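You operate a simulated robot arm through the tools that you are given. There is no shell and no other tool.

The job below is to be done with a simulated robot arm. You get a single attempt, and the scene is never put back.

## Task
Put the tool isolator back in service; leave the other one locked.
Fine: red tag to the first pocket, blue lock to the lock shelf, switch on last.

It is judged by the outcome, as a careful person would: the job done as asked, and still so three seconds after it is handed in. It fails if anything else is knocked over, pushed out of place, dropped, spilled or broken.

## Robot
A 6-joint arm with a three-finger gripper, fixed in place. Base frame: the origin is at the foot of the arm, x ahead of it, y to its left, z up. Lengths are in m, angles in rad, forces in N, time in s.
Its first joint turns from -2.897 to 2.897 rad. Payload 4.89 kg.
The TCP is the grasp point between the finger pads, 0.03 m short of the fingertips. In the tool frame z runs along the fingers and y along their closing line. The gripper opens to 0.164 m. The gripper's body begins 0.125 m behind the TCP.
Orientation is told as [roll, pitch, yaw] about the base's x, y, z axes, in that order, counted from this pose: with the fingers straight down and closing along the base's y, the tool's x points along the base's -x, its y along +y and its z along -z.

## Interface
- The arm moves only by the tool servo_tool. Its argument "plan" is a list of rows, each a list of 3 entries, a list of its own where there are three numbers: the shift along the tool's x, y, z in m, then the turn, a rotation vector about the tool's x, y, z in rad, then the gripper command, from -1 (fully open) to 1 (shut), values between in proportion. In form: [[[tx, ty, tz], [wx, wy, wz], claw], ...]. A call has 1 to 20 rows; each row is the pose to reach, as a shift and turn from the pose commanded when the call began, along the tool's axes at that moment. A row lasts 0.2 s, in which the tool goes at most 0.05 m and 0.15 rad; a call with a longer step from one row to the next is refused whole, and so is a gripper value outside its range. A pose out of reach is approached as far as the arm can. The call stops where the force on the tool passes 40 N (or 10 N more than at its start, if that is more) or the arm is blocked; 0.2 s more then pass. The fingers move at their own pace (about 0.108 m/s each) and stop on an object; they squeeze with about 21 N. The grip force told is the motor's: it shows also when the fingers shut on nothing. Time passes only in rows, and 0.2 s behind the last, so rows that repeat a pose let the fingers close. The reply holds the time, the measured pose of the TCP, the force on the tool along the base axes, the opening and the grip force, in the units named above and with some noise, with the torque about the TCP (base axes, N m) and any sound that the robot's microphone picked up.
- Cameras (640 x 400 px; columns grow to the right, rows downward): "scene" is fixed at [0.0493, 0.6514, 1.6003]; the picture's right is [-0.90, -0.44, 0.00], its down [-0.16, 0.32, -0.94] and it looks along [0.41, -0.84, -0.35] (base axes); focal length 336 px, centre (320, 200). "wrist" rides on the gripper at [0.076, -0.002, -0.152] in the tool frame; the picture's right is [0.02, 1.00, 0.00], its down [-0.88, 0.02, -0.47] and it looks along [-0.47, 0.01, 0.88] (tool axes); focal length 247 px, centre (320, 200). There is no depth. A picture from a camera that has moved, and an enlarged one, comes with that camera's place and axes in the base frame and with its lens.
- camera(camera): a new picture of that camera. The clock stands still meanwhile.
- slide_trunk(by): slides the trunk up (or, below 0, down) by that many m; the arm rides with it, the base frame stays. It gives what a move gives, with no picture.
- zoom(camera, box): a new picture of the part [left, top, right, bottom] of that camera's present view, enlarged. The clock stands still meanwhile.
- close_job(): hands the job in; it is judged then, once.

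Nothing tells you positions but the pictures and the camera data. Unless the task says otherwise, let go and move clear before handing in.

The tools are called after "Call:" as a command line: name --argument value ..., lists and objects as JSON in quotes. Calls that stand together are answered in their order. servo_tool: Moves the arm, as the interface text tells. Its arguments: {"type":"object","properties":{"plan":{"type":"array","items":{"type":"array"}}},"required":["plan"]} The other tools are called the same way: slide_trunk (by) slides the trunk up or down; camera (camera) takes a picture; zoom (camera, box) takes an enlarged picture of a part of a camera's view; close_job () hands the job in.

At the start:

```text
time: 0.0
eef_pos: [0.485, -0.4654, 1.4427]
tcp_rot: [-0.001, 0.0, 0.0]
wrist_force: [0.5, 1.0, -0.6]
moment: [-0.01, -0.01, 0.02]
width: 0.164
finger_force: 0.1
trunk travel left (down, up): [-0.225, 0.165]
```

scene: 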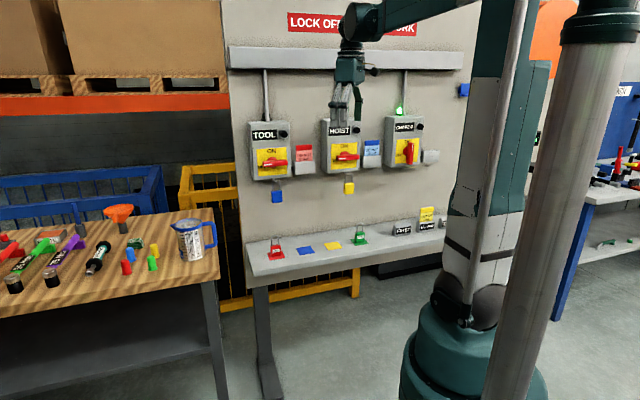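
wrist: 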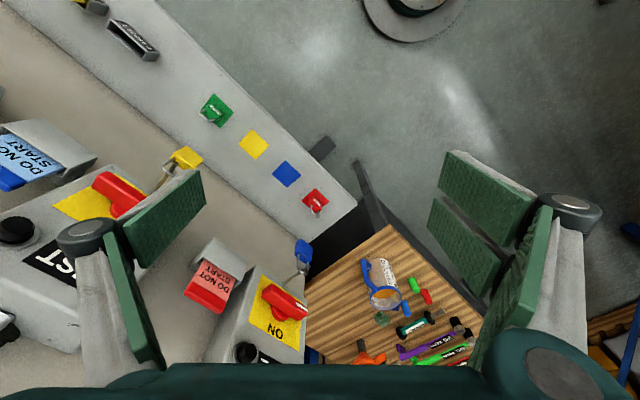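

I see a lockout board with three isolators (TOOL, HOIST, a third), with a shelf below holding locks and tag pockets. First I'll look more closely before moving.

Call:
zoom --camera "scene" --box '[230, 90, 350, 220]'

Call:
zoom --camera "scene" --box '[310, 90, 470, 220]'

Call:
zoom --camera "scene" --box '[240, 190, 460, 300]'

Call:
zoom --camera "wrist" --box '[140, 200, 340, 400]'

Call:
zoom --camera "wrist" --box '[40, 0, 360, 240]'

```text
3.08 times, centred on (290, 155) of scene
camera zoom: at [0.0493, 0.6514, 1.6003], right [-0.9, -0.44, 0.0], down [-0.16, 0.32, -0.94], along [0.41, -0.84, -0.35], focal length 1033 px, centre (412, 338)
```

zoom: 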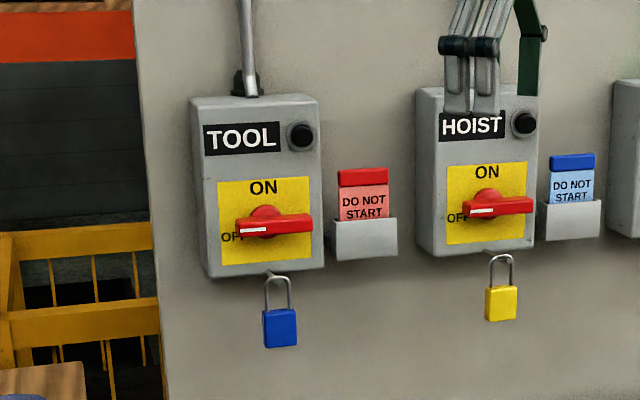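

```text
3.08 times, centred on (390, 155) of scene
camera zoom: at [0.0493, 0.6514, 1.6003], right [-0.9, -0.44, 0.0], down [-0.16, 0.32, -0.94], along [0.41, -0.84, -0.35], focal length 1033 px, centre (105, 338)
```

zoom: 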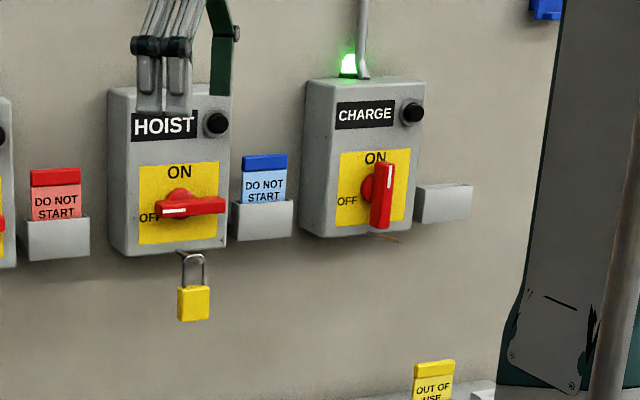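

```text
2.91 times, centred on (350, 245) of scene
camera zoom: at [0.0493, 0.6514, 1.6003], right [-0.9, -0.44, 0.0], down [-0.16, 0.32, -0.94], along [0.41, -0.84, -0.35], focal length 976 px, centre (233, 69)
```

zoom: 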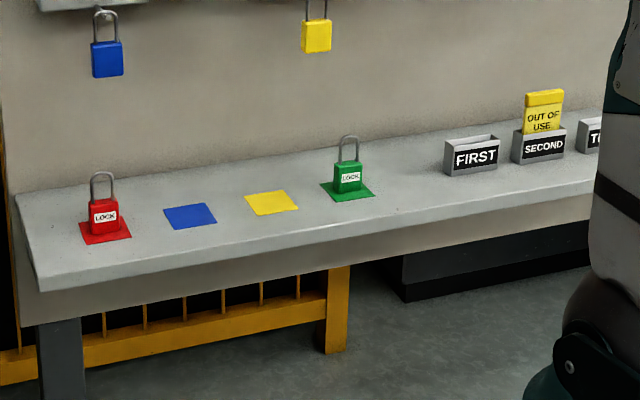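

```text
2.00 times, centred on (240, 300) of wrist
camera zoom: at [0.4076, -0.4667, 1.5957], right [-0.02, 1.0, 0.0], down [0.88, 0.02, 0.47], along [0.47, 0.01, -0.88], focal length 494 px, centre (480, 0)
```

zoom: 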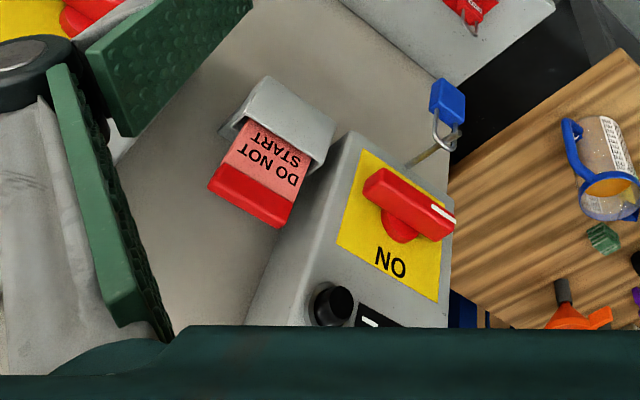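

```text
1.67 times, centred on (200, 120) of wrist
camera zoom: at [0.4076, -0.4667, 1.5957], right [-0.02, 1.0, 0.0], down [0.88, 0.02, 0.47], along [0.47, 0.01, -0.88], focal length 412 px, centre (520, 333)
```

zoom: 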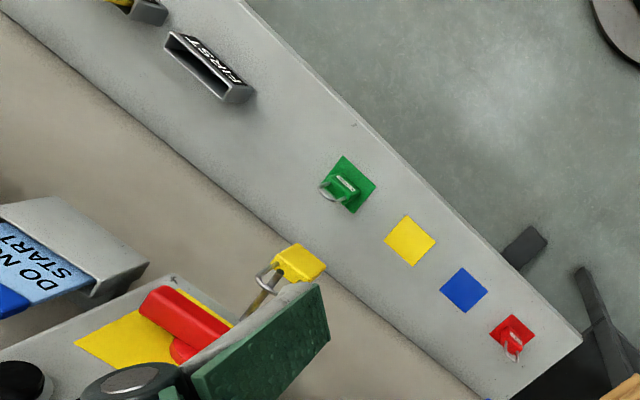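

The blue lock triangulates to about (0.82, -0.50, 1.10), and the board faces the arm at roughly 45°. I'll zoom further in to understand the hasp, the tag holder and the handle.

Call:
zoom --camera "scene" --box '[245, 115, 309, 155]'

Call:
zoom --camera "scene" --box '[245, 145, 325, 205]'

Call:
zoom --camera "wrist" --box '[270, 220, 350, 280]'

Call:
zoom --camera "wrist" --box '[170, 220, 320, 320]'

Call:
zoom --camera "scene" --box '[380, 195, 460, 245]'

Call:
zoom --camera "scene" --box '[240, 215, 400, 295]'

```text
10.00 times, centred on (277, 135) of scene
camera zoom: at [0.0493, 0.6514, 1.6003], right [-0.9, -0.44, 0.0], down [-0.16, 0.32, -0.94], along [0.41, -0.84, -0.35], focal length 3356 px, centre (750, 850)
```

zoom: 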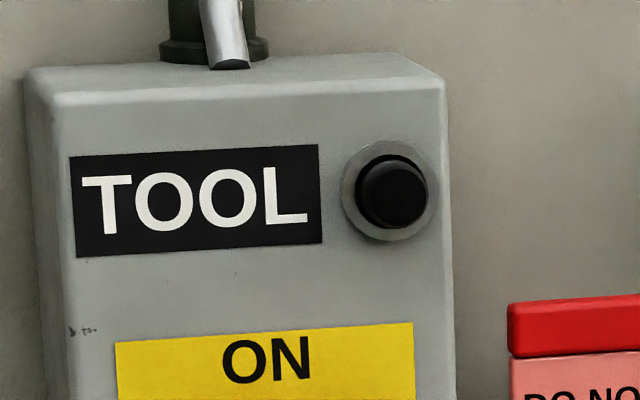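

```text
6.67 times, centred on (285, 175) of scene
camera zoom: at [0.0493, 0.6514, 1.6003], right [-0.9, -0.44, 0.0], down [-0.16, 0.32, -0.94], along [0.41, -0.84, -0.35], focal length 2238 px, centre (553, 367)
```

zoom: 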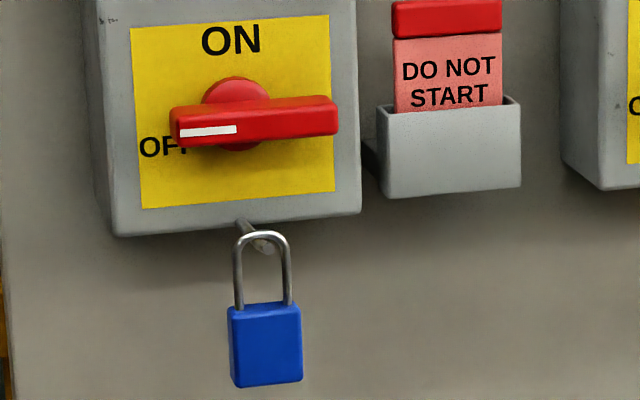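

```text
6.67 times, centred on (310, 250) of wrist
camera zoom: at [0.4076, -0.4667, 1.5957], right [-0.02, 1.0, 0.0], down [0.88, 0.02, 0.47], along [0.47, 0.01, -0.88], focal length 1646 px, centre (387, -133)
```

zoom: 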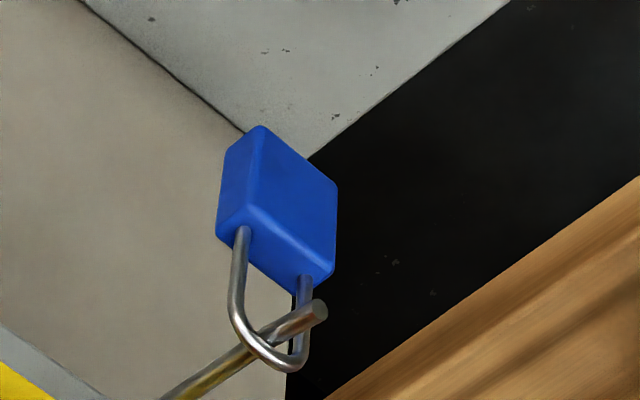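

```text
4.00 times, centred on (245, 270) of wrist
camera zoom: at [0.4076, -0.4667, 1.5957], right [-0.02, 1.0, 0.0], down [0.88, 0.02, 0.47], along [0.47, 0.01, -0.88], focal length 988 px, centre (620, -80)
```

zoom: 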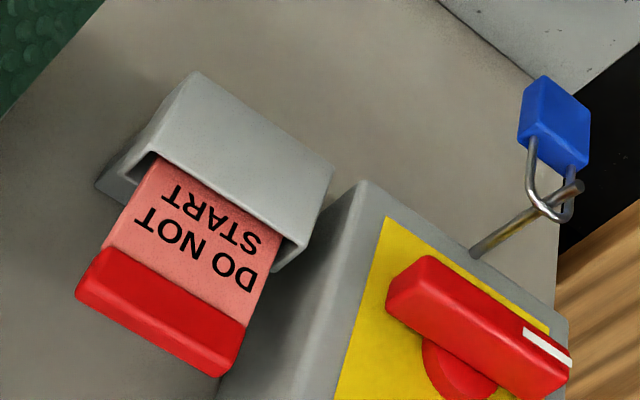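

```text
8.00 times, centred on (420, 220) of scene
camera zoom: at [0.0493, 0.6514, 1.6003], right [-0.9, -0.44, 0.0], down [-0.16, 0.32, -0.94], along [0.41, -0.84, -0.35], focal length 2685 px, centre (-480, 40)
```

zoom: 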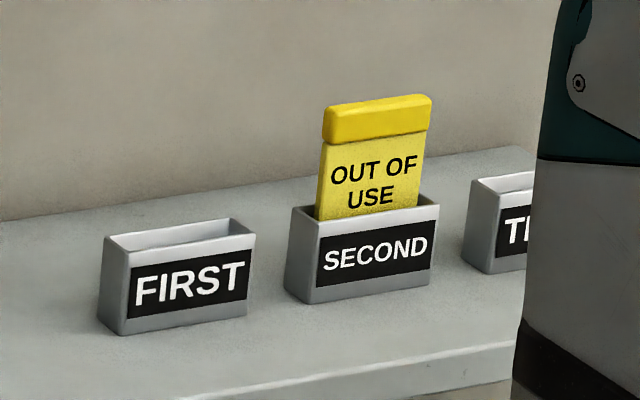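

```text
4.00 times, centred on (320, 255) of scene
camera zoom: at [0.0493, 0.6514, 1.6003], right [-0.9, -0.44, 0.0], down [-0.16, 0.32, -0.94], along [0.41, -0.84, -0.35], focal length 1343 px, centre (320, -20)
```

zoom: 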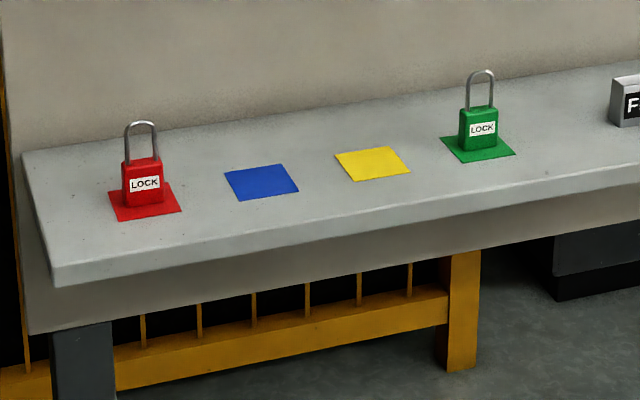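

The lock's shackle hangs on a short peg that points outward and slightly up, the tag sits in a pocket to the right of the TOOL box, and the blue square on the shelf is the lock's home. I'll turn the gripper to face the board and look again.

Call:
servo_tool --plan '[[[0, 0, 0], [0, 0, 0.13], 0], [[0, 0, 0], [0, 0, 0.26], 0], [[0, 0, 0], [0, 0, 0.39], 0], [[0, 0, 0], [0, 0, 0.52], 0], [[0, 0, 0], [0, 0, 0.65], 0], [[0, 0, 0], [0, 0, 0.7854], 0], [[0, 0, 0], [0, 0, 0.7854], 0]]'

Call:
camera --camera "wrist"

Call:
camera --camera "scene"

```text
time: 1.6
eef_pos: [0.4848, -0.4637, 1.4423]
tcp_rot: [0.001, 0.0, -0.785]
wrist_force: [-0.4, -1.0, 0.1]
moment: [0.0, 0.0, 0.03]
width: 0.0822
finger_force: 0.0
trunk travel left (down, up): [-0.225, 0.165]
```

```text
taken
camera wrist: at [0.4289, -0.4125, 1.5953], right [0.69, 0.72, 0.0], down [0.64, -0.61, 0.47], along [0.34, -0.33, -0.88], focal length 247 px, centre (320, 200)
```

wrist: 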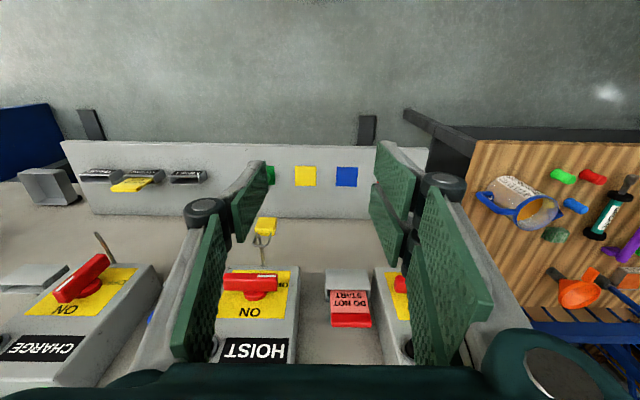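

```text
taken
```

scene: 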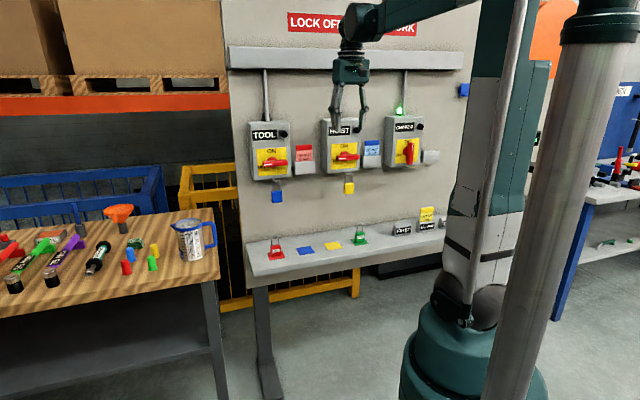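

The shelf edge lines up with the camera as it should if the board's normal is at exactly −45°. I'll tilt the gripper toward the board and shift in front of the TOOL isolator for a frontal view.

Call:
servo_tool --plan '[[[0, 0.03, 0.02], [0, -0.13, 0], 0], [[0, 0.06, 0.04], [0, -0.26, 0], 0], [[0, 0.09, 0.06], [0, -0.39, 0], 0], [[0, 0.12, 0.08], [0, -0.52, 0], 0], [[0, 0.15, 0.1], [0, -0.65, 0], 0], [[0, 0.185, 0.12], [0, -0.7854, 0], 0], [[0, 0.185, 0.12], [0, -0.7854, 0], 0]]'

Call:
camera --camera "wrist"

Call:
camera --camera "scene"

```text
time: 3.2
eef_pos: [0.6158, -0.3342, 1.3224]
tcp_rot: [0.0, -0.785, -0.787]
wrist_force: [0.1, 0.4, -1.3]
moment: [0.02, 0.06, -0.06]
width: 0.0821
finger_force: 0.0
trunk travel left (down, up): [-0.225, 0.165]
```

```text
taken
camera wrist: at [0.4992, -0.2211, 1.3773], right [0.7, 0.72, -0.02], down [0.22, -0.19, 0.96], along [0.68, -0.67, -0.29], focal length 247 px, centre (320, 200)
```

wrist: 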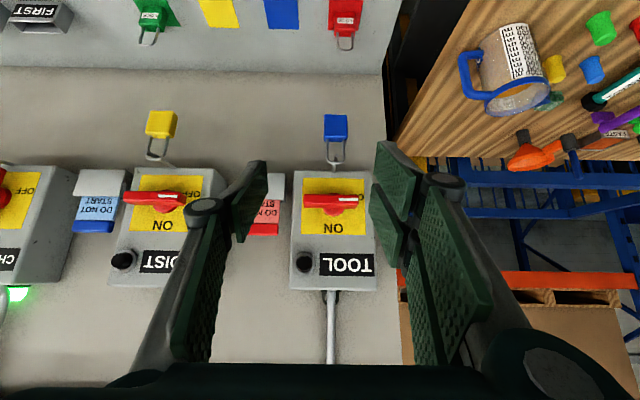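

```text
taken
```

scene: 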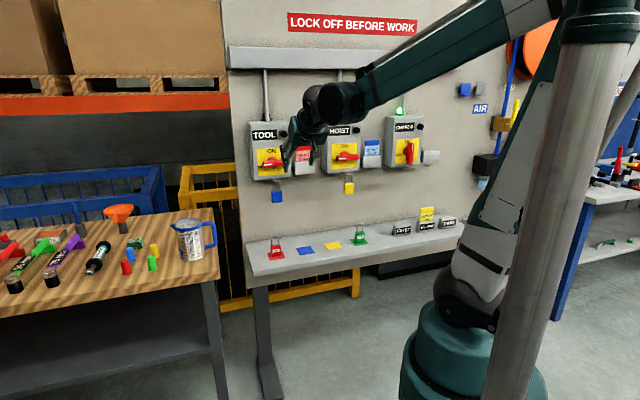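

I can now see the TOOL isolator nearly face-on (upside down in this view). I'll zoom in for measurements.

Call:
zoom --camera "wrist" --box '[280, 100, 392, 170]'

Call:
zoom --camera "wrist" --box '[230, 160, 390, 300]'

Call:
zoom --camera "wrist" --box '[120, 0, 390, 60]'

Call:
zoom --camera "scene" --box '[240, 90, 340, 210]'

```text
5.71 times, centred on (336, 135) of wrist
camera zoom: at [0.4992, -0.2211, 1.3773], right [0.7, 0.72, -0.02], down [0.22, -0.19, 0.96], along [0.68, -0.67, -0.29], focal length 1411 px, centre (229, 571)
```

zoom: 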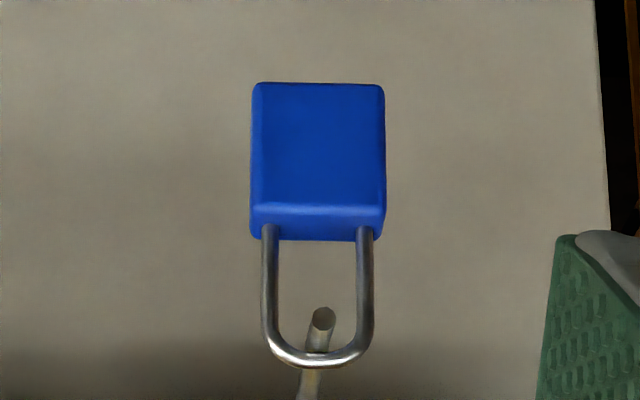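

```text
2.86 times, centred on (310, 230) of wrist
camera zoom: at [0.4992, -0.2211, 1.3773], right [0.7, 0.72, -0.02], down [0.22, -0.19, 0.96], along [0.68, -0.67, -0.29], focal length 706 px, centre (349, 114)
```

zoom: 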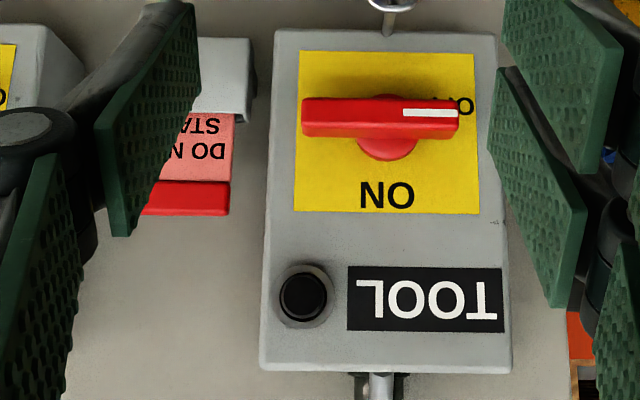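

```text
2.37 times, centred on (255, 30) of wrist
camera zoom: at [0.4992, -0.2211, 1.3773], right [0.7, 0.72, -0.02], down [0.22, -0.19, 0.96], along [0.68, -0.67, -0.29], focal length 585 px, centre (474, 603)
```

zoom: 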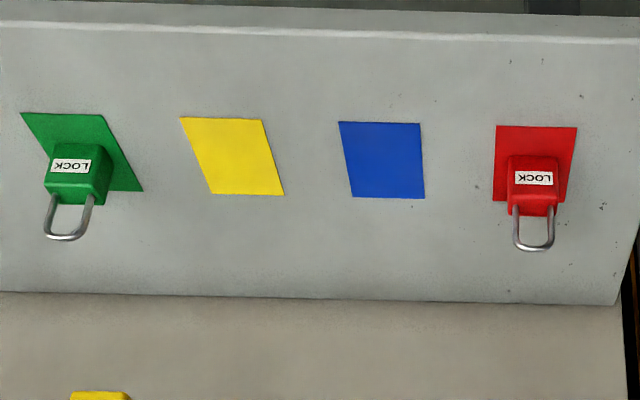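

```text
3.33 times, centred on (290, 150) of scene
camera zoom: at [0.0493, 0.6514, 1.6003], right [-0.9, -0.44, 0.0], down [-0.16, 0.32, -0.94], along [0.41, -0.84, -0.35], focal length 1119 px, centre (420, 367)
```

zoom: 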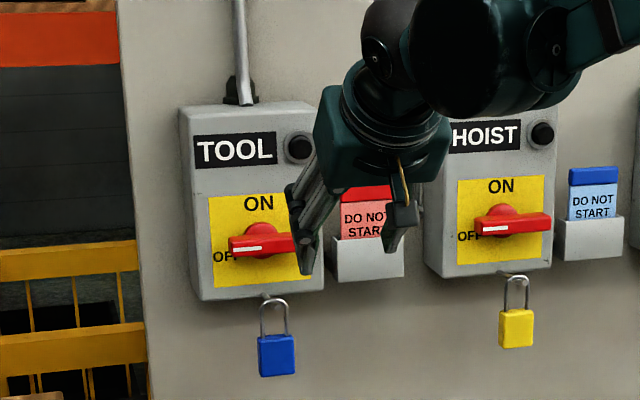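

The board plane is at n≈1.065 m, where n is the distance along the −45° direction. The TOOL box front is at about 1.00, the lock body at about 0.93, and the tag cap at about 1.02. Next I'll center in front of the tag with the fingers wider to measure it.

Call:
servo_tool --plan '[[[-0.016, -0.03, 0.009], [0, 0, 0], -0.4], [[-0.032, -0.06, 0.018], [0, 0, 0], -0.4], [[-0.048, -0.09, 0.027], [0, 0, 0], -0.4], [[-0.0636, -0.119, 0.0354], [0, 0, 0], -0.4], [[-0.0636, -0.119, 0.0354], [0, 0, 0], -0.4]]'

Call:
camera --camera "wrist"

Call:
zoom --camera "wrist" --box '[260, 100, 380, 240]'

Call:
zoom --camera "scene" --box '[260, 100, 340, 200]'

```text
time: 4.4
eef_pos: [0.5789, -0.4673, 1.3418]
tcp_rot: [0.0, -0.785, -0.785]
wrist_force: [-0.3, -0.9, -0.5]
moment: [0.03, -0.01, 0.04]
width: 0.1147
finger_force: 0.0
trunk travel left (down, up): [-0.225, 0.165]
```

```text
taken
camera wrist: at [0.4638, -0.3552, 1.3961], right [0.7, 0.72, -0.01], down [0.22, -0.19, 0.96], along [0.68, -0.67, -0.29], focal length 247 px, centre (320, 200)
```

wrist: 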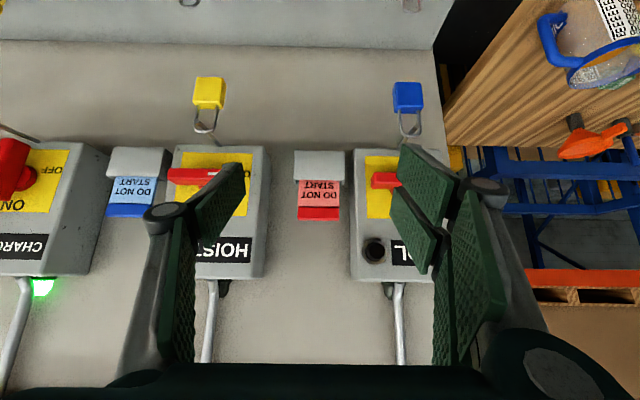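

```text
2.86 times, centred on (320, 170) of wrist
camera zoom: at [0.4638, -0.3552, 1.3961], right [0.7, 0.72, -0.01], down [0.22, -0.19, 0.96], along [0.68, -0.67, -0.29], focal length 706 px, centre (320, 286)
```

zoom: 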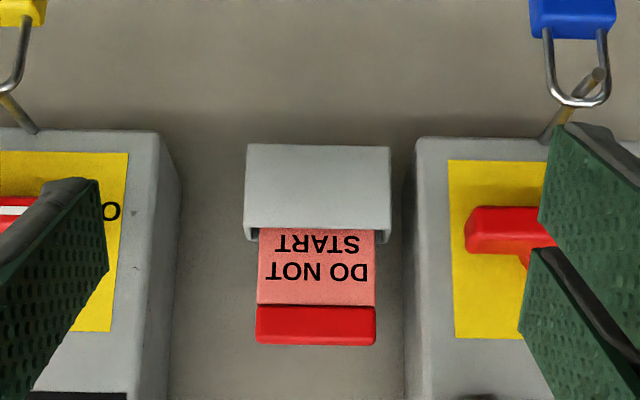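

```text
4.00 times, centred on (300, 150) of scene
camera zoom: at [0.0493, 0.6514, 1.6003], right [-0.9, -0.44, 0.0], down [-0.16, 0.32, -0.94], along [0.41, -0.84, -0.35], focal length 1343 px, centre (400, 400)
```

zoom: 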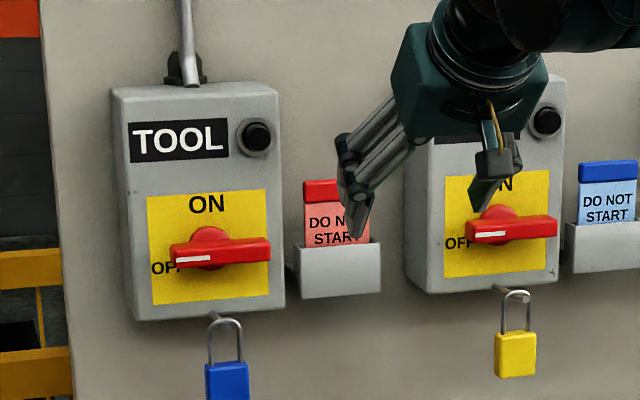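

The tool plane is lined up with the tag cap (h≈−0.079). Before going into the gap beside the TOOL box, I want to see how far the fingers and knuckles stick out.

Call:
zoom --camera "wrist" --box '[370, 120, 560, 380]'

Call:
zoom --camera "scene" --box '[335, 95, 400, 165]'

Call:
zoom --camera "scene" --box '[330, 95, 400, 165]'

```text
1.54 times, centred on (465, 250) of wrist
camera zoom: at [0.4638, -0.3552, 1.3961], right [0.7, 0.72, -0.01], down [0.22, -0.19, 0.96], along [0.68, -0.67, -0.29], focal length 380 px, centre (97, 123)
```

zoom: 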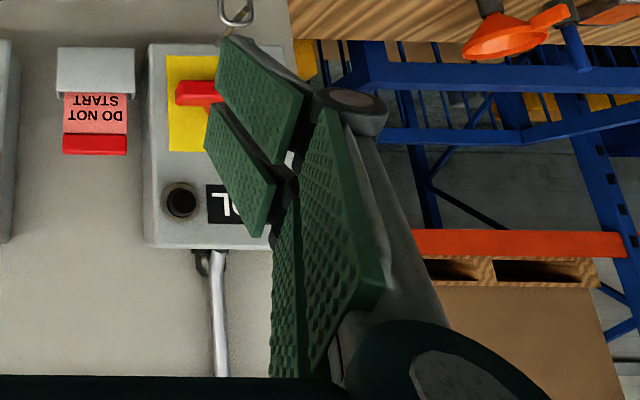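

```text
5.71 times, centred on (368, 130) of scene
camera zoom: at [0.0493, 0.6514, 1.6003], right [-0.9, -0.44, 0.0], down [-0.16, 0.32, -0.94], along [0.41, -0.84, -0.35], focal length 1918 px, centre (49, 600)
```

zoom: 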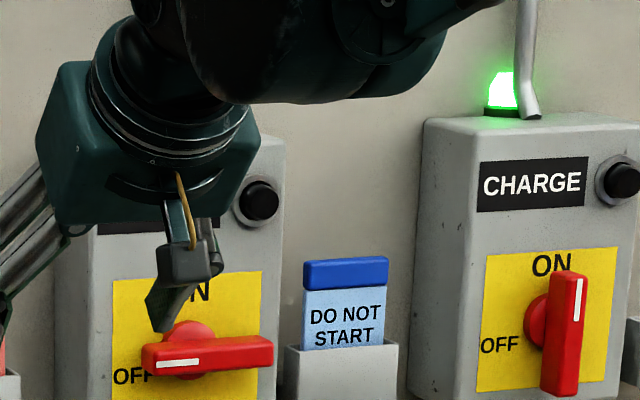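

```text
5.71 times, centred on (365, 130) of scene
camera zoom: at [0.0493, 0.6514, 1.6003], right [-0.9, -0.44, 0.0], down [-0.16, 0.32, -0.94], along [0.41, -0.84, -0.35], focal length 1918 px, centre (63, 600)
```

zoom: 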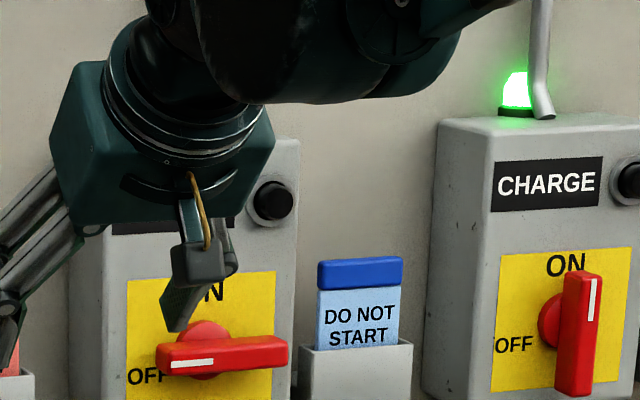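

The finger knuckles flare out about 45 mm past the pads, so a flatter tool with only the fingertips on the tag cap is safer next to the box. I'll tilt to about 70° from vertical and move to a pre-grasp pose, then check alignment.

Call:
servo_tool --plan '[[[-0.0272, 0, 0.0315], [0, -0.109, 0], -0.0732], [[-0.0545, 0, 0.063], [0, -0.218, 0], -0.0732], [[-0.0817, 0, 0.0944], [0, -0.327, 0], -0.0732], [[-0.1089, 0, 0.1259], [0, -0.4363, 0], -0.0732], [[-0.1089, 0, 0.1259], [0, -0.4363, 0], -0.0732], [[-0.1089, 0, 0.1259], [0, -0.4363, 0], -0.0732]]'

Call:
camera --camera "wrist"

Call:
camera --camera "scene"

Call:
zoom --camera "scene" --box '[240, 90, 360, 200]'

```text
time: 5.8
eef_pos: [0.6983, -0.586, 1.3305]
tcp_rot: [-0.001, -1.223, -0.784]
wrist_force: [0.2, -0.8, -0.3]
moment: [-0.02, 0.03, 0.0]
width: 0.0881
finger_force: 0.0
trunk travel left (down, up): [-0.225, 0.165]
```

```text
taken
camera wrist: at [0.5768, -0.4677, 1.3108], right [0.7, 0.71, -0.02], down [-0.09, 0.12, 0.99], along [0.71, -0.69, 0.14], focal length 247 px, centre (320, 200)
```

wrist: 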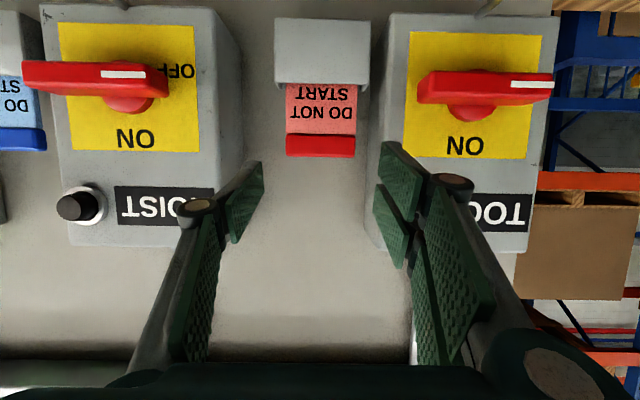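

```text
taken
```

scene: 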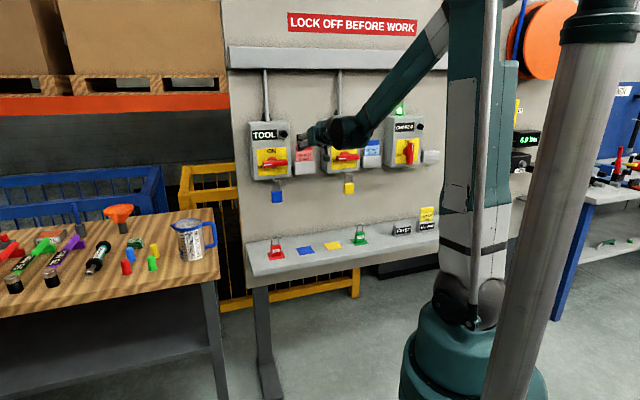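

```text
3.64 times, centred on (300, 145) of scene
camera zoom: at [0.0493, 0.6514, 1.6003], right [-0.9, -0.44, 0.0], down [-0.16, 0.32, -0.94], along [0.41, -0.84, -0.35], focal length 1220 px, centre (393, 400)
```

zoom: 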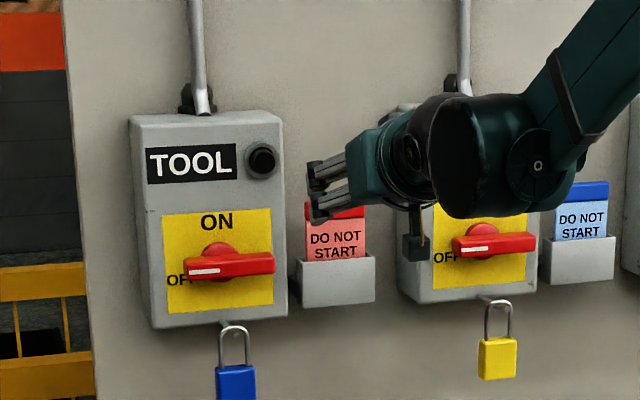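

Alignment with the tag looks good. I'll take one closer zoom to confirm the cap edges before going in.

Call:
zoom --camera "wrist" --box '[230, 10, 450, 170]'

```text
2.50 times, centred on (340, 90) of wrist
camera zoom: at [0.5768, -0.4677, 1.3108], right [0.7, 0.71, -0.02], down [-0.09, 0.12, 0.99], along [0.71, -0.69, 0.14], focal length 617 px, centre (270, 475)
```

zoom: 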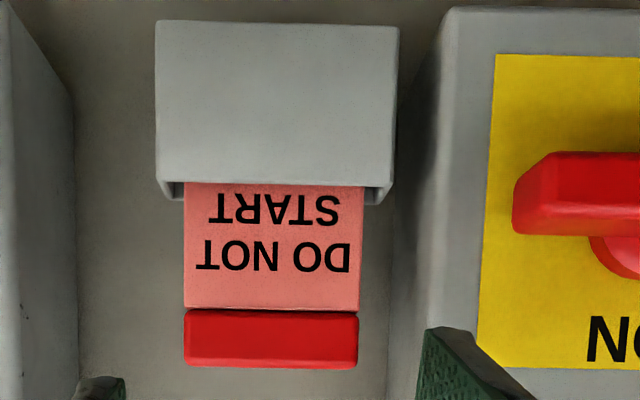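

Cap is centered at h≈−0.079, z≈1.290, and the tool is at h≈−0.0794. I'll advance along the tool axis, then close gently on the cap ends.

Call:
servo_tool --plan '[[[0, 0, 0.02], [0, 0, 0], -0.0732], [[0, 0, 0.04], [0, 0, 0], -0.0732], [[0, 0, 0.06], [0, 0, 0], -0.0732], [[0, 0, 0.08], [0, 0, 0], -0.0732], [[0, 0, 0.096], [0, 0, 0], -0.0732], [[0, 0, 0.096], [0, 0, 0], -0.0732]]'

Call:
camera --camera "wrist"

Call:
zoom --camera "scene" --box '[260, 110, 340, 180]'

```text
time: 7.2
eef_pos: [0.7612, -0.6489, 1.2969]
tcp_rot: [0.0, -1.221, -0.784]
wrist_force: [-0.5, -0.1, 0.1]
moment: [0.02, -0.01, 0.03]
width: 0.0878
finger_force: 0.1
trunk travel left (down, up): [-0.225, 0.165]
```

```text
taken
camera wrist: at [0.6403, -0.5311, 1.2781], right [0.7, 0.71, -0.02], down [-0.09, 0.11, 0.99], along [0.71, -0.69, 0.14], focal length 247 px, centre (320, 200)
```

wrist: 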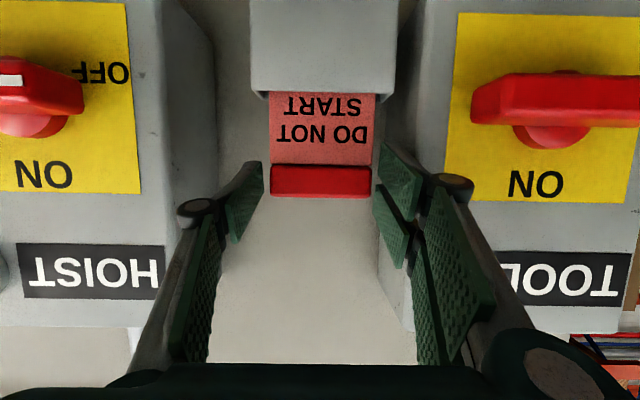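

```text
5.71 times, centred on (300, 145) of scene
camera zoom: at [0.0493, 0.6514, 1.6003], right [-0.9, -0.44, 0.0], down [-0.16, 0.32, -0.94], along [0.41, -0.84, -0.35], focal length 1918 px, centre (434, 514)
```

zoom: 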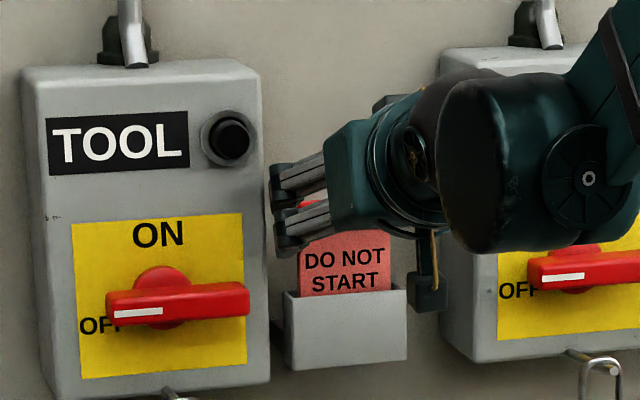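

Fingertips now straddle the cap ends. I'll go 4 mm further and close.

Call:
servo_tool --plan '[[[0, 0, 0.004], [0, 0, 0], -0.0732], [[0, 0, 0.004], [0, 0, 0], 0.5], [[0, 0, 0.004], [0, 0, 0], 1], [[0, 0, 0.004], [0, 0, 0], 1], [[0, 0, 0.004], [0, 0, 0], 1]]'

Call:
camera --camera "wrist"

Call:
zoom --camera "scene" --box '[260, 110, 340, 180]'

```text
time: 8.4
eef_pos: [0.7635, -0.6512, 1.2957]
tcp_rot: [0.0, -1.222, -0.784]
wrist_force: [-0.7, -0.2, 0.3]
moment: [0.02, -0.02, -0.02]
width: 0.0753
finger_force: 21.4
trunk travel left (down, up): [-0.225, 0.165]
```

```text
taken
camera wrist: at [0.6425, -0.5339, 1.2773], right [0.7, 0.71, -0.02], down [-0.09, 0.11, 0.99], along [0.71, -0.69, 0.14], focal length 247 px, centre (320, 200)
```

wrist: 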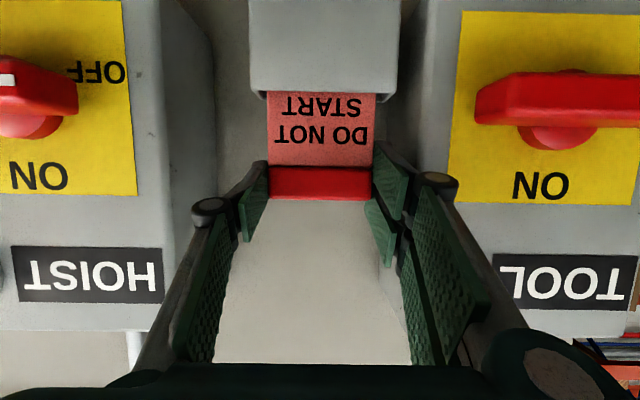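

```text
5.71 times, centred on (300, 145) of scene
camera zoom: at [0.0493, 0.6514, 1.6003], right [-0.9, -0.44, 0.0], down [-0.16, 0.32, -0.94], along [0.41, -0.84, -0.35], focal length 1918 px, centre (434, 514)
```

zoom: 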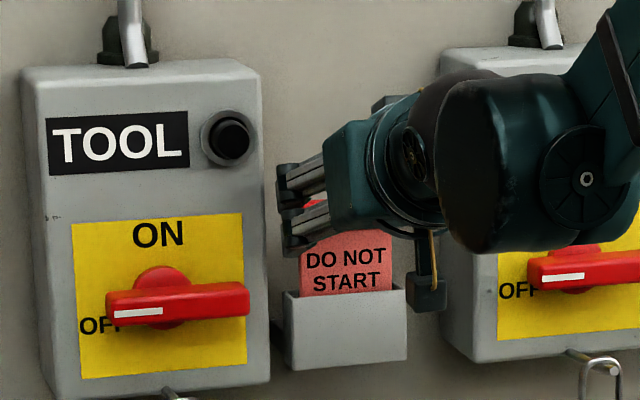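

The cap is gripped at 75 mm. Lifting straight up out of the holder.

Call:
servo_tool --plan '[[[-0.0094, 0, -0.00342], [0, 0, 0], 1], [[-0.0188, 0, -0.00684], [0, 0, 0], 1], [[-0.0282, 0, -0.01026], [0, 0, 0], 1], [[-0.0376, 0, -0.01368], [0, 0, 0], 1], [[-0.047, 0, -0.0171], [0, 0, 0], 1], [[-0.0564, 0, -0.0205], [0, 0, 0], 1], [[-0.0658, 0, -0.0239], [0, 0, 0], 1], [[-0.0752, 0, -0.02736], [0, 0, 0], 1]]'

Call:
camera --camera "wrist"

Call:
zoom --camera "scene" --box '[250, 90, 350, 190]'

```text
time: 10.2
eef_pos: [0.765, -0.6519, 1.3763]
tcp_rot: [0.0, -1.222, -0.785]
wrist_force: [-0.2, 0.0, 0.0]
moment: [-0.03, 0.03, -0.03]
width: 0.075
finger_force: 21.7
trunk travel left (down, up): [-0.225, 0.165]
```

```text
taken
camera wrist: at [0.6434, -0.5339, 1.3568], right [0.7, 0.71, -0.02], down [-0.09, 0.11, 0.99], along [0.71, -0.69, 0.14], focal length 247 px, centre (320, 200)
```

wrist: 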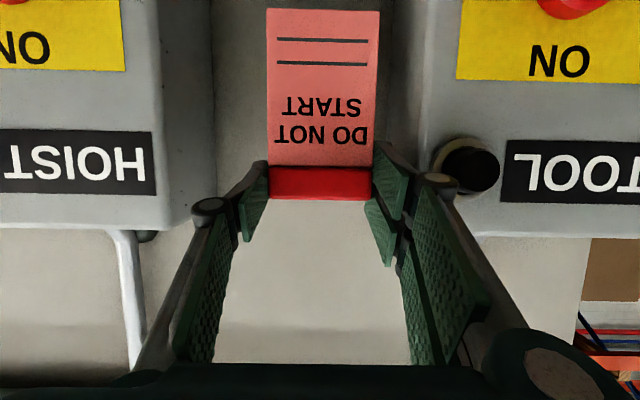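

```text
4.00 times, centred on (300, 140) of scene
camera zoom: at [0.0493, 0.6514, 1.6003], right [-0.9, -0.44, 0.0], down [-0.16, 0.32, -0.94], along [0.41, -0.84, -0.35], focal length 1343 px, centre (400, 440)
```

zoom: 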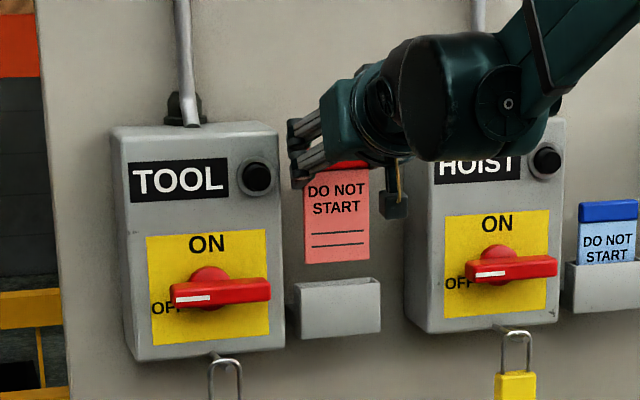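

The tag is clear of its holder, hanging straight. I'll back away from the board, then lower and travel toward the FIRST pocket.

Call:
servo_tool --plan '[[[0.0137, 0, -0.0376], [0, 0, 0], 1], [[0.0274, 0, -0.0752], [0, 0, 0], 1], [[0.041, 0, -0.1128], [0, 0, 0], 1], [[0.0547, 0, -0.1504], [0, 0, 0], 1], [[0.0752, 0, -0.1974], [0, 0, 0], 1], [[0.0752, 0, -0.1974], [0, 0, 0], 1]]'

Call:
camera --camera "wrist"

Call:
camera --camera "scene"

```text
refused: row 5 steps farther than a row can; nothing moved
```

```text
taken
camera wrist: at [0.6434, -0.5339, 1.3568], right [0.7, 0.71, -0.02], down [-0.09, 0.11, 0.99], along [0.71, -0.69, 0.14], focal length 247 px, centre (320, 200)
```

wrist: 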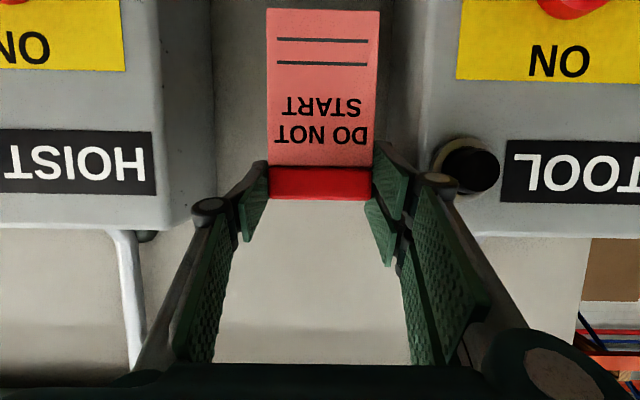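

```text
taken
```

scene: 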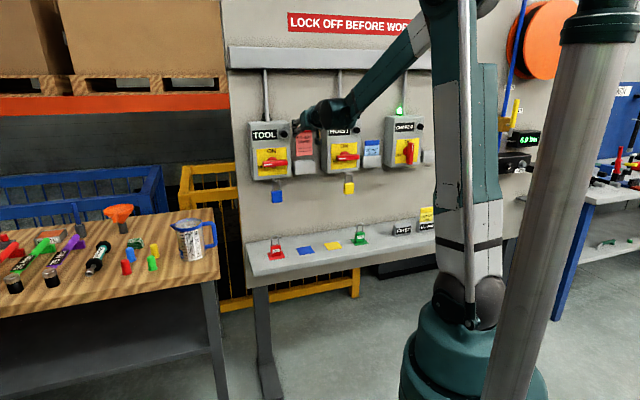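

One row was too long, so nothing moved. The tag is still gripped in place above its holder; I'll redo the retreat with even steps.

Call:
servo_tool --plan '[[[0.0137, 0, -0.0376], [0, 0, 0], 1], [[0.0274, 0, -0.0752], [0, 0, 0], 1], [[0.041, 0, -0.1128], [0, 0, 0], 1], [[0.0547, 0, -0.1504], [0, 0, 0], 1], [[0.0684, 0, -0.188], [0, 0, 0], 1], [[0.0752, 0, -0.2068], [0, 0, 0], 1], [[0.0752, 0, -0.2068], [0, 0, 0], 1]]'

```text
time: 11.8
eef_pos: [0.608, -0.4949, 1.3747]
tcp_rot: [-0.001, -1.222, -0.784]
wrist_force: [-0.8, 0.8, 0.0]
moment: [0.05, -0.01, 0.02]
width: 0.0753
finger_force: 21.4
trunk travel left (down, up): [-0.225, 0.165]
```

The arm is clear of the board. I'll slide the trunk down 0.2 m to bring the tool to shelf height.

Call:
slide_trunk --by -0.2

Call:
camera --camera "scene"

Call:
camera --camera "wrist"

```text
time: 14.0
eef_pos: [0.6093, -0.4967, 1.1748]
tcp_rot: [0.0, -1.222, -0.785]
wrist_force: [0.2, 0.2, -0.5]
moment: [-0.01, 0.0, -0.02]
width: 0.0751
finger_force: 20.8
trunk travel left (down, up): [-0.025, 0.365]
```

```text
taken
```

scene: 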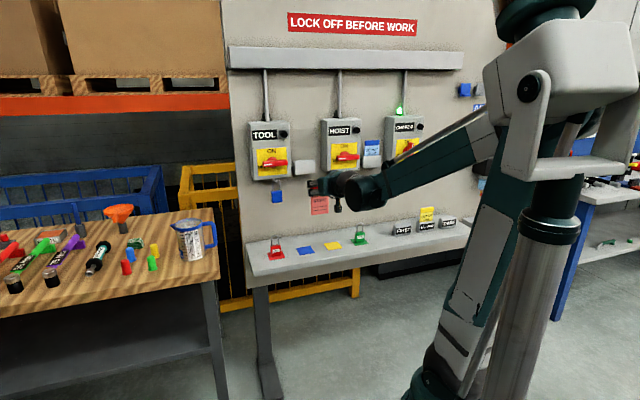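

```text
taken
camera wrist: at [0.4885, -0.378, 1.1565], right [0.7, 0.71, -0.02], down [-0.09, 0.11, 0.99], along [0.71, -0.69, 0.14], focal length 247 px, centre (320, 200)
```

wrist: 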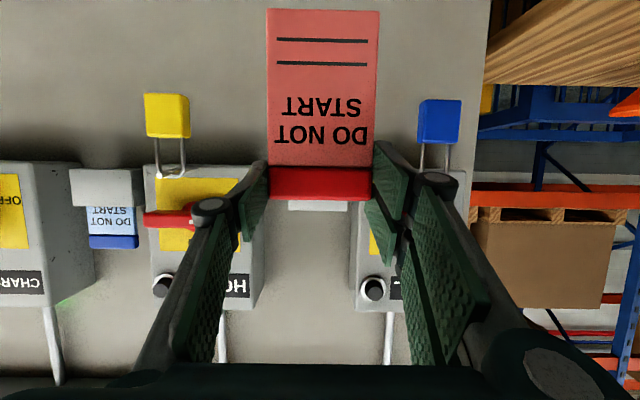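

Next, move sideways along the board toward the FIRST pocket, tilting down slightly so the wrist camera can measure the pocket.

Call:
servo_tool --plan '[[[0.001, -0.038, -0.003], [0, 0.0436, 0], 1], [[0.002, -0.076, -0.006], [0, 0.0872, 0], 1], [[0.003, -0.114, -0.008], [0, 0.131, 0], 1], [[0.004, -0.152, -0.011], [0, 0.1744, 0], 1], [[0.005, -0.19, -0.014], [0, 0.218, 0], 1], [[0.006, -0.228, -0.017], [0, 0.262, 0], 1], [[0.007, -0.266, -0.02], [0, 0.305, 0], 1], [[0.008, -0.304, -0.023], [0, 0.349, 0], 1], [[0.009, -0.342, -0.025], [0, 0.3925, 0], 1], [[0.0103, -0.38, -0.0282], [0, 0.4363, 0], 1], [[0.0103, -0.38, -0.0282], [0, 0.4363, 0], 1]]'

Call:
camera --camera "wrist"

Call:
camera --camera "scene"

```text
time: 16.4
eef_pos: [0.3193, -0.745, 1.1755]
tcp_rot: [0.0, -0.786, -0.784]
wrist_force: [1.1, -0.6, 0.4]
moment: [0.0, 0.09, -0.07]
width: 0.0752
finger_force: 21.0
trunk travel left (down, up): [-0.025, 0.365]
```

```text
taken
camera wrist: at [0.2029, -0.6324, 1.2297], right [0.7, 0.72, -0.02], down [0.22, -0.19, 0.96], along [0.68, -0.67, -0.29], focal length 247 px, centre (320, 200)
```

wrist: 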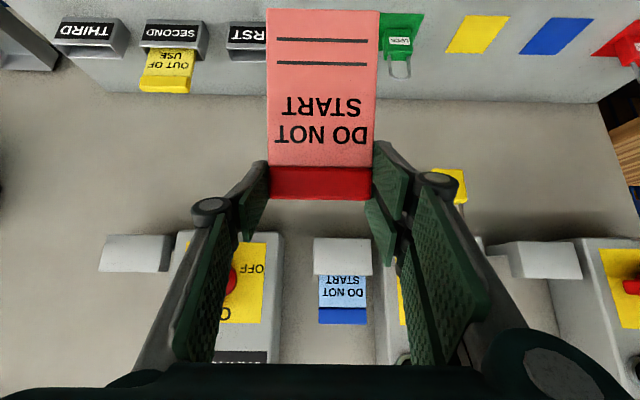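

```text
taken
```

scene: 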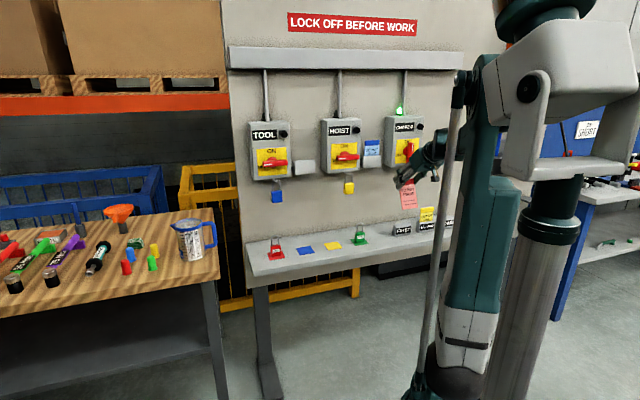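

FIRST is partly hidden behind the held tag. I'll shift 0.1 m back left so it comes into view.

Call:
servo_tool --plan '[[[0, 0.03, 0], [0, 0.05, 0], 1], [[0, 0.06, 0], [0, 0.1, 0], 1], [[0, 0.1, 0], [0, 0.15, 0], 1], [[0, 0.1, 0], [0, 0.15, 0], 1]]'

Call:
camera --camera "wrist"

Call:
zoom --camera "wrist" --box '[90, 20, 270, 130]'

Call:
zoom --camera "scene" --box '[385, 200, 465, 250]'

```text
time: 17.4
eef_pos: [0.3915, -0.6713, 1.1728]
tcp_rot: [0.0, -0.635, -0.784]
wrist_force: [-1.0, -0.3, -1.5]
moment: [0.02, -0.08, 0.09]
width: 0.0751
finger_force: 20.6
trunk travel left (down, up): [-0.025, 0.365]
```

```text
taken
camera wrist: at [0.2832, -0.5663, 1.252], right [0.69, 0.72, -0.01], down [0.32, -0.29, 0.9], along [0.65, -0.63, -0.43], focal length 247 px, centre (320, 200)
```

wrist: 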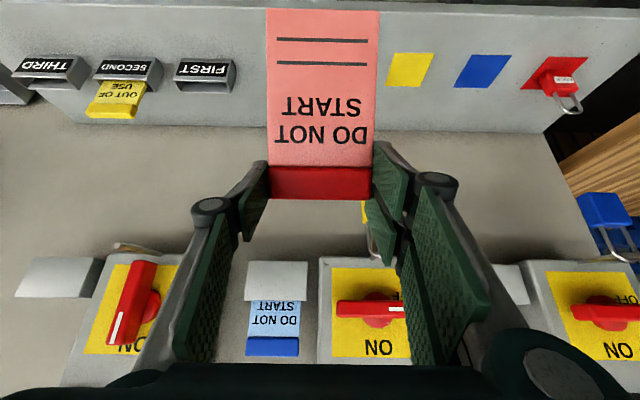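

```text
3.56 times, centred on (180, 75) of wrist
camera zoom: at [0.2832, -0.5663, 1.252], right [0.69, 0.72, -0.01], down [0.32, -0.29, 0.9], along [0.65, -0.63, -0.43], focal length 878 px, centre (818, 644)
```

zoom: 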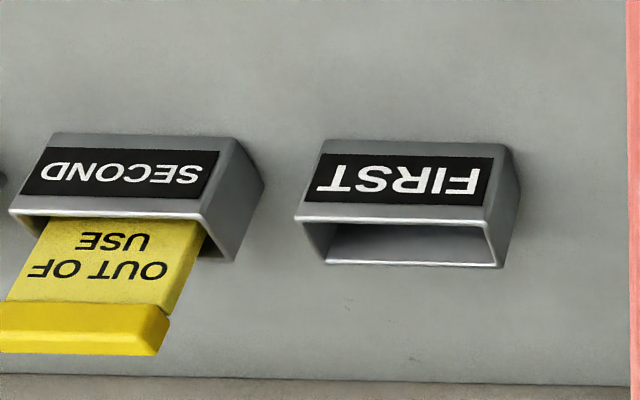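

```text
8.00 times, centred on (425, 225) of scene
camera zoom: at [0.0493, 0.6514, 1.6003], right [-0.9, -0.44, 0.0], down [-0.16, 0.32, -0.94], along [0.41, -0.84, -0.35], focal length 2685 px, centre (-520, 0)
```

zoom: 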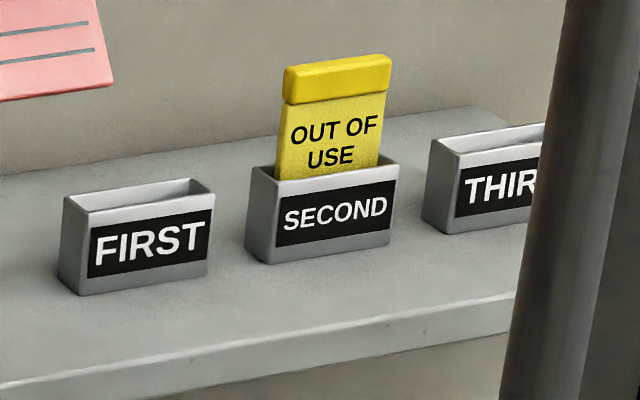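

I have a good view of FIRST now. To pin down its height and depth better, I'll take a second view from 0.1 m lower.

Call:
servo_tool --plan '[[[0.02, 0, 0.0268], [0, -0.05, 0], 1], [[0.04, 0, 0.0537], [0, -0.1, 0], 1], [[0.0593, 0, 0.0805], [0, -0.15, 0], 1], [[0.0593, 0, 0.0805], [0, -0.15, 0], 1]]'

Call:
camera --camera "wrist"

Call:
zoom --camera "wrist" --box '[80, 10, 260, 120]'

```text
time: 18.4
eef_pos: [0.3929, -0.6714, 1.0736]
tcp_rot: [-0.002, -0.786, -0.782]
wrist_force: [-0.7, 0.1, -0.2]
moment: [0.0, -0.02, -0.01]
width: 0.0754
finger_force: 21.0
trunk travel left (down, up): [-0.025, 0.365]
```

```text
taken
camera wrist: at [0.2767, -0.5592, 1.1288], right [0.7, 0.72, -0.02], down [0.22, -0.19, 0.96], along [0.68, -0.67, -0.29], focal length 247 px, centre (320, 200)
```

wrist: 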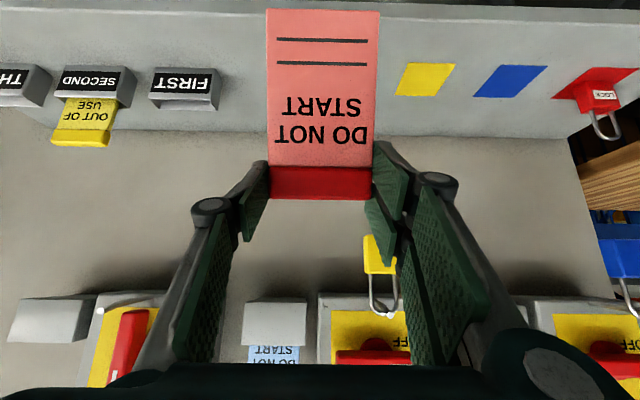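

```text
3.56 times, centred on (170, 65) of wrist
camera zoom: at [0.2767, -0.5592, 1.1288], right [0.7, 0.72, -0.02], down [0.22, -0.19, 0.96], along [0.68, -0.67, -0.29], focal length 878 px, centre (853, 680)
```

zoom: 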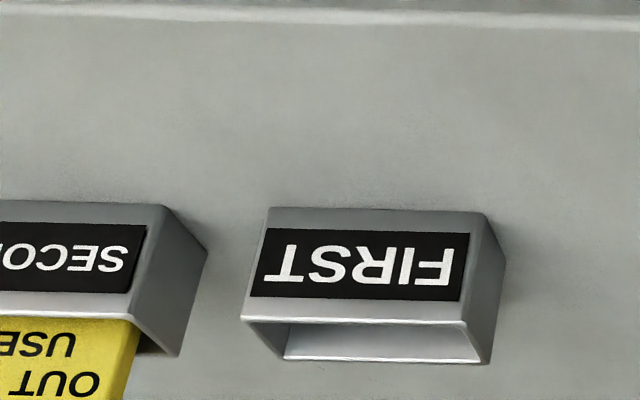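

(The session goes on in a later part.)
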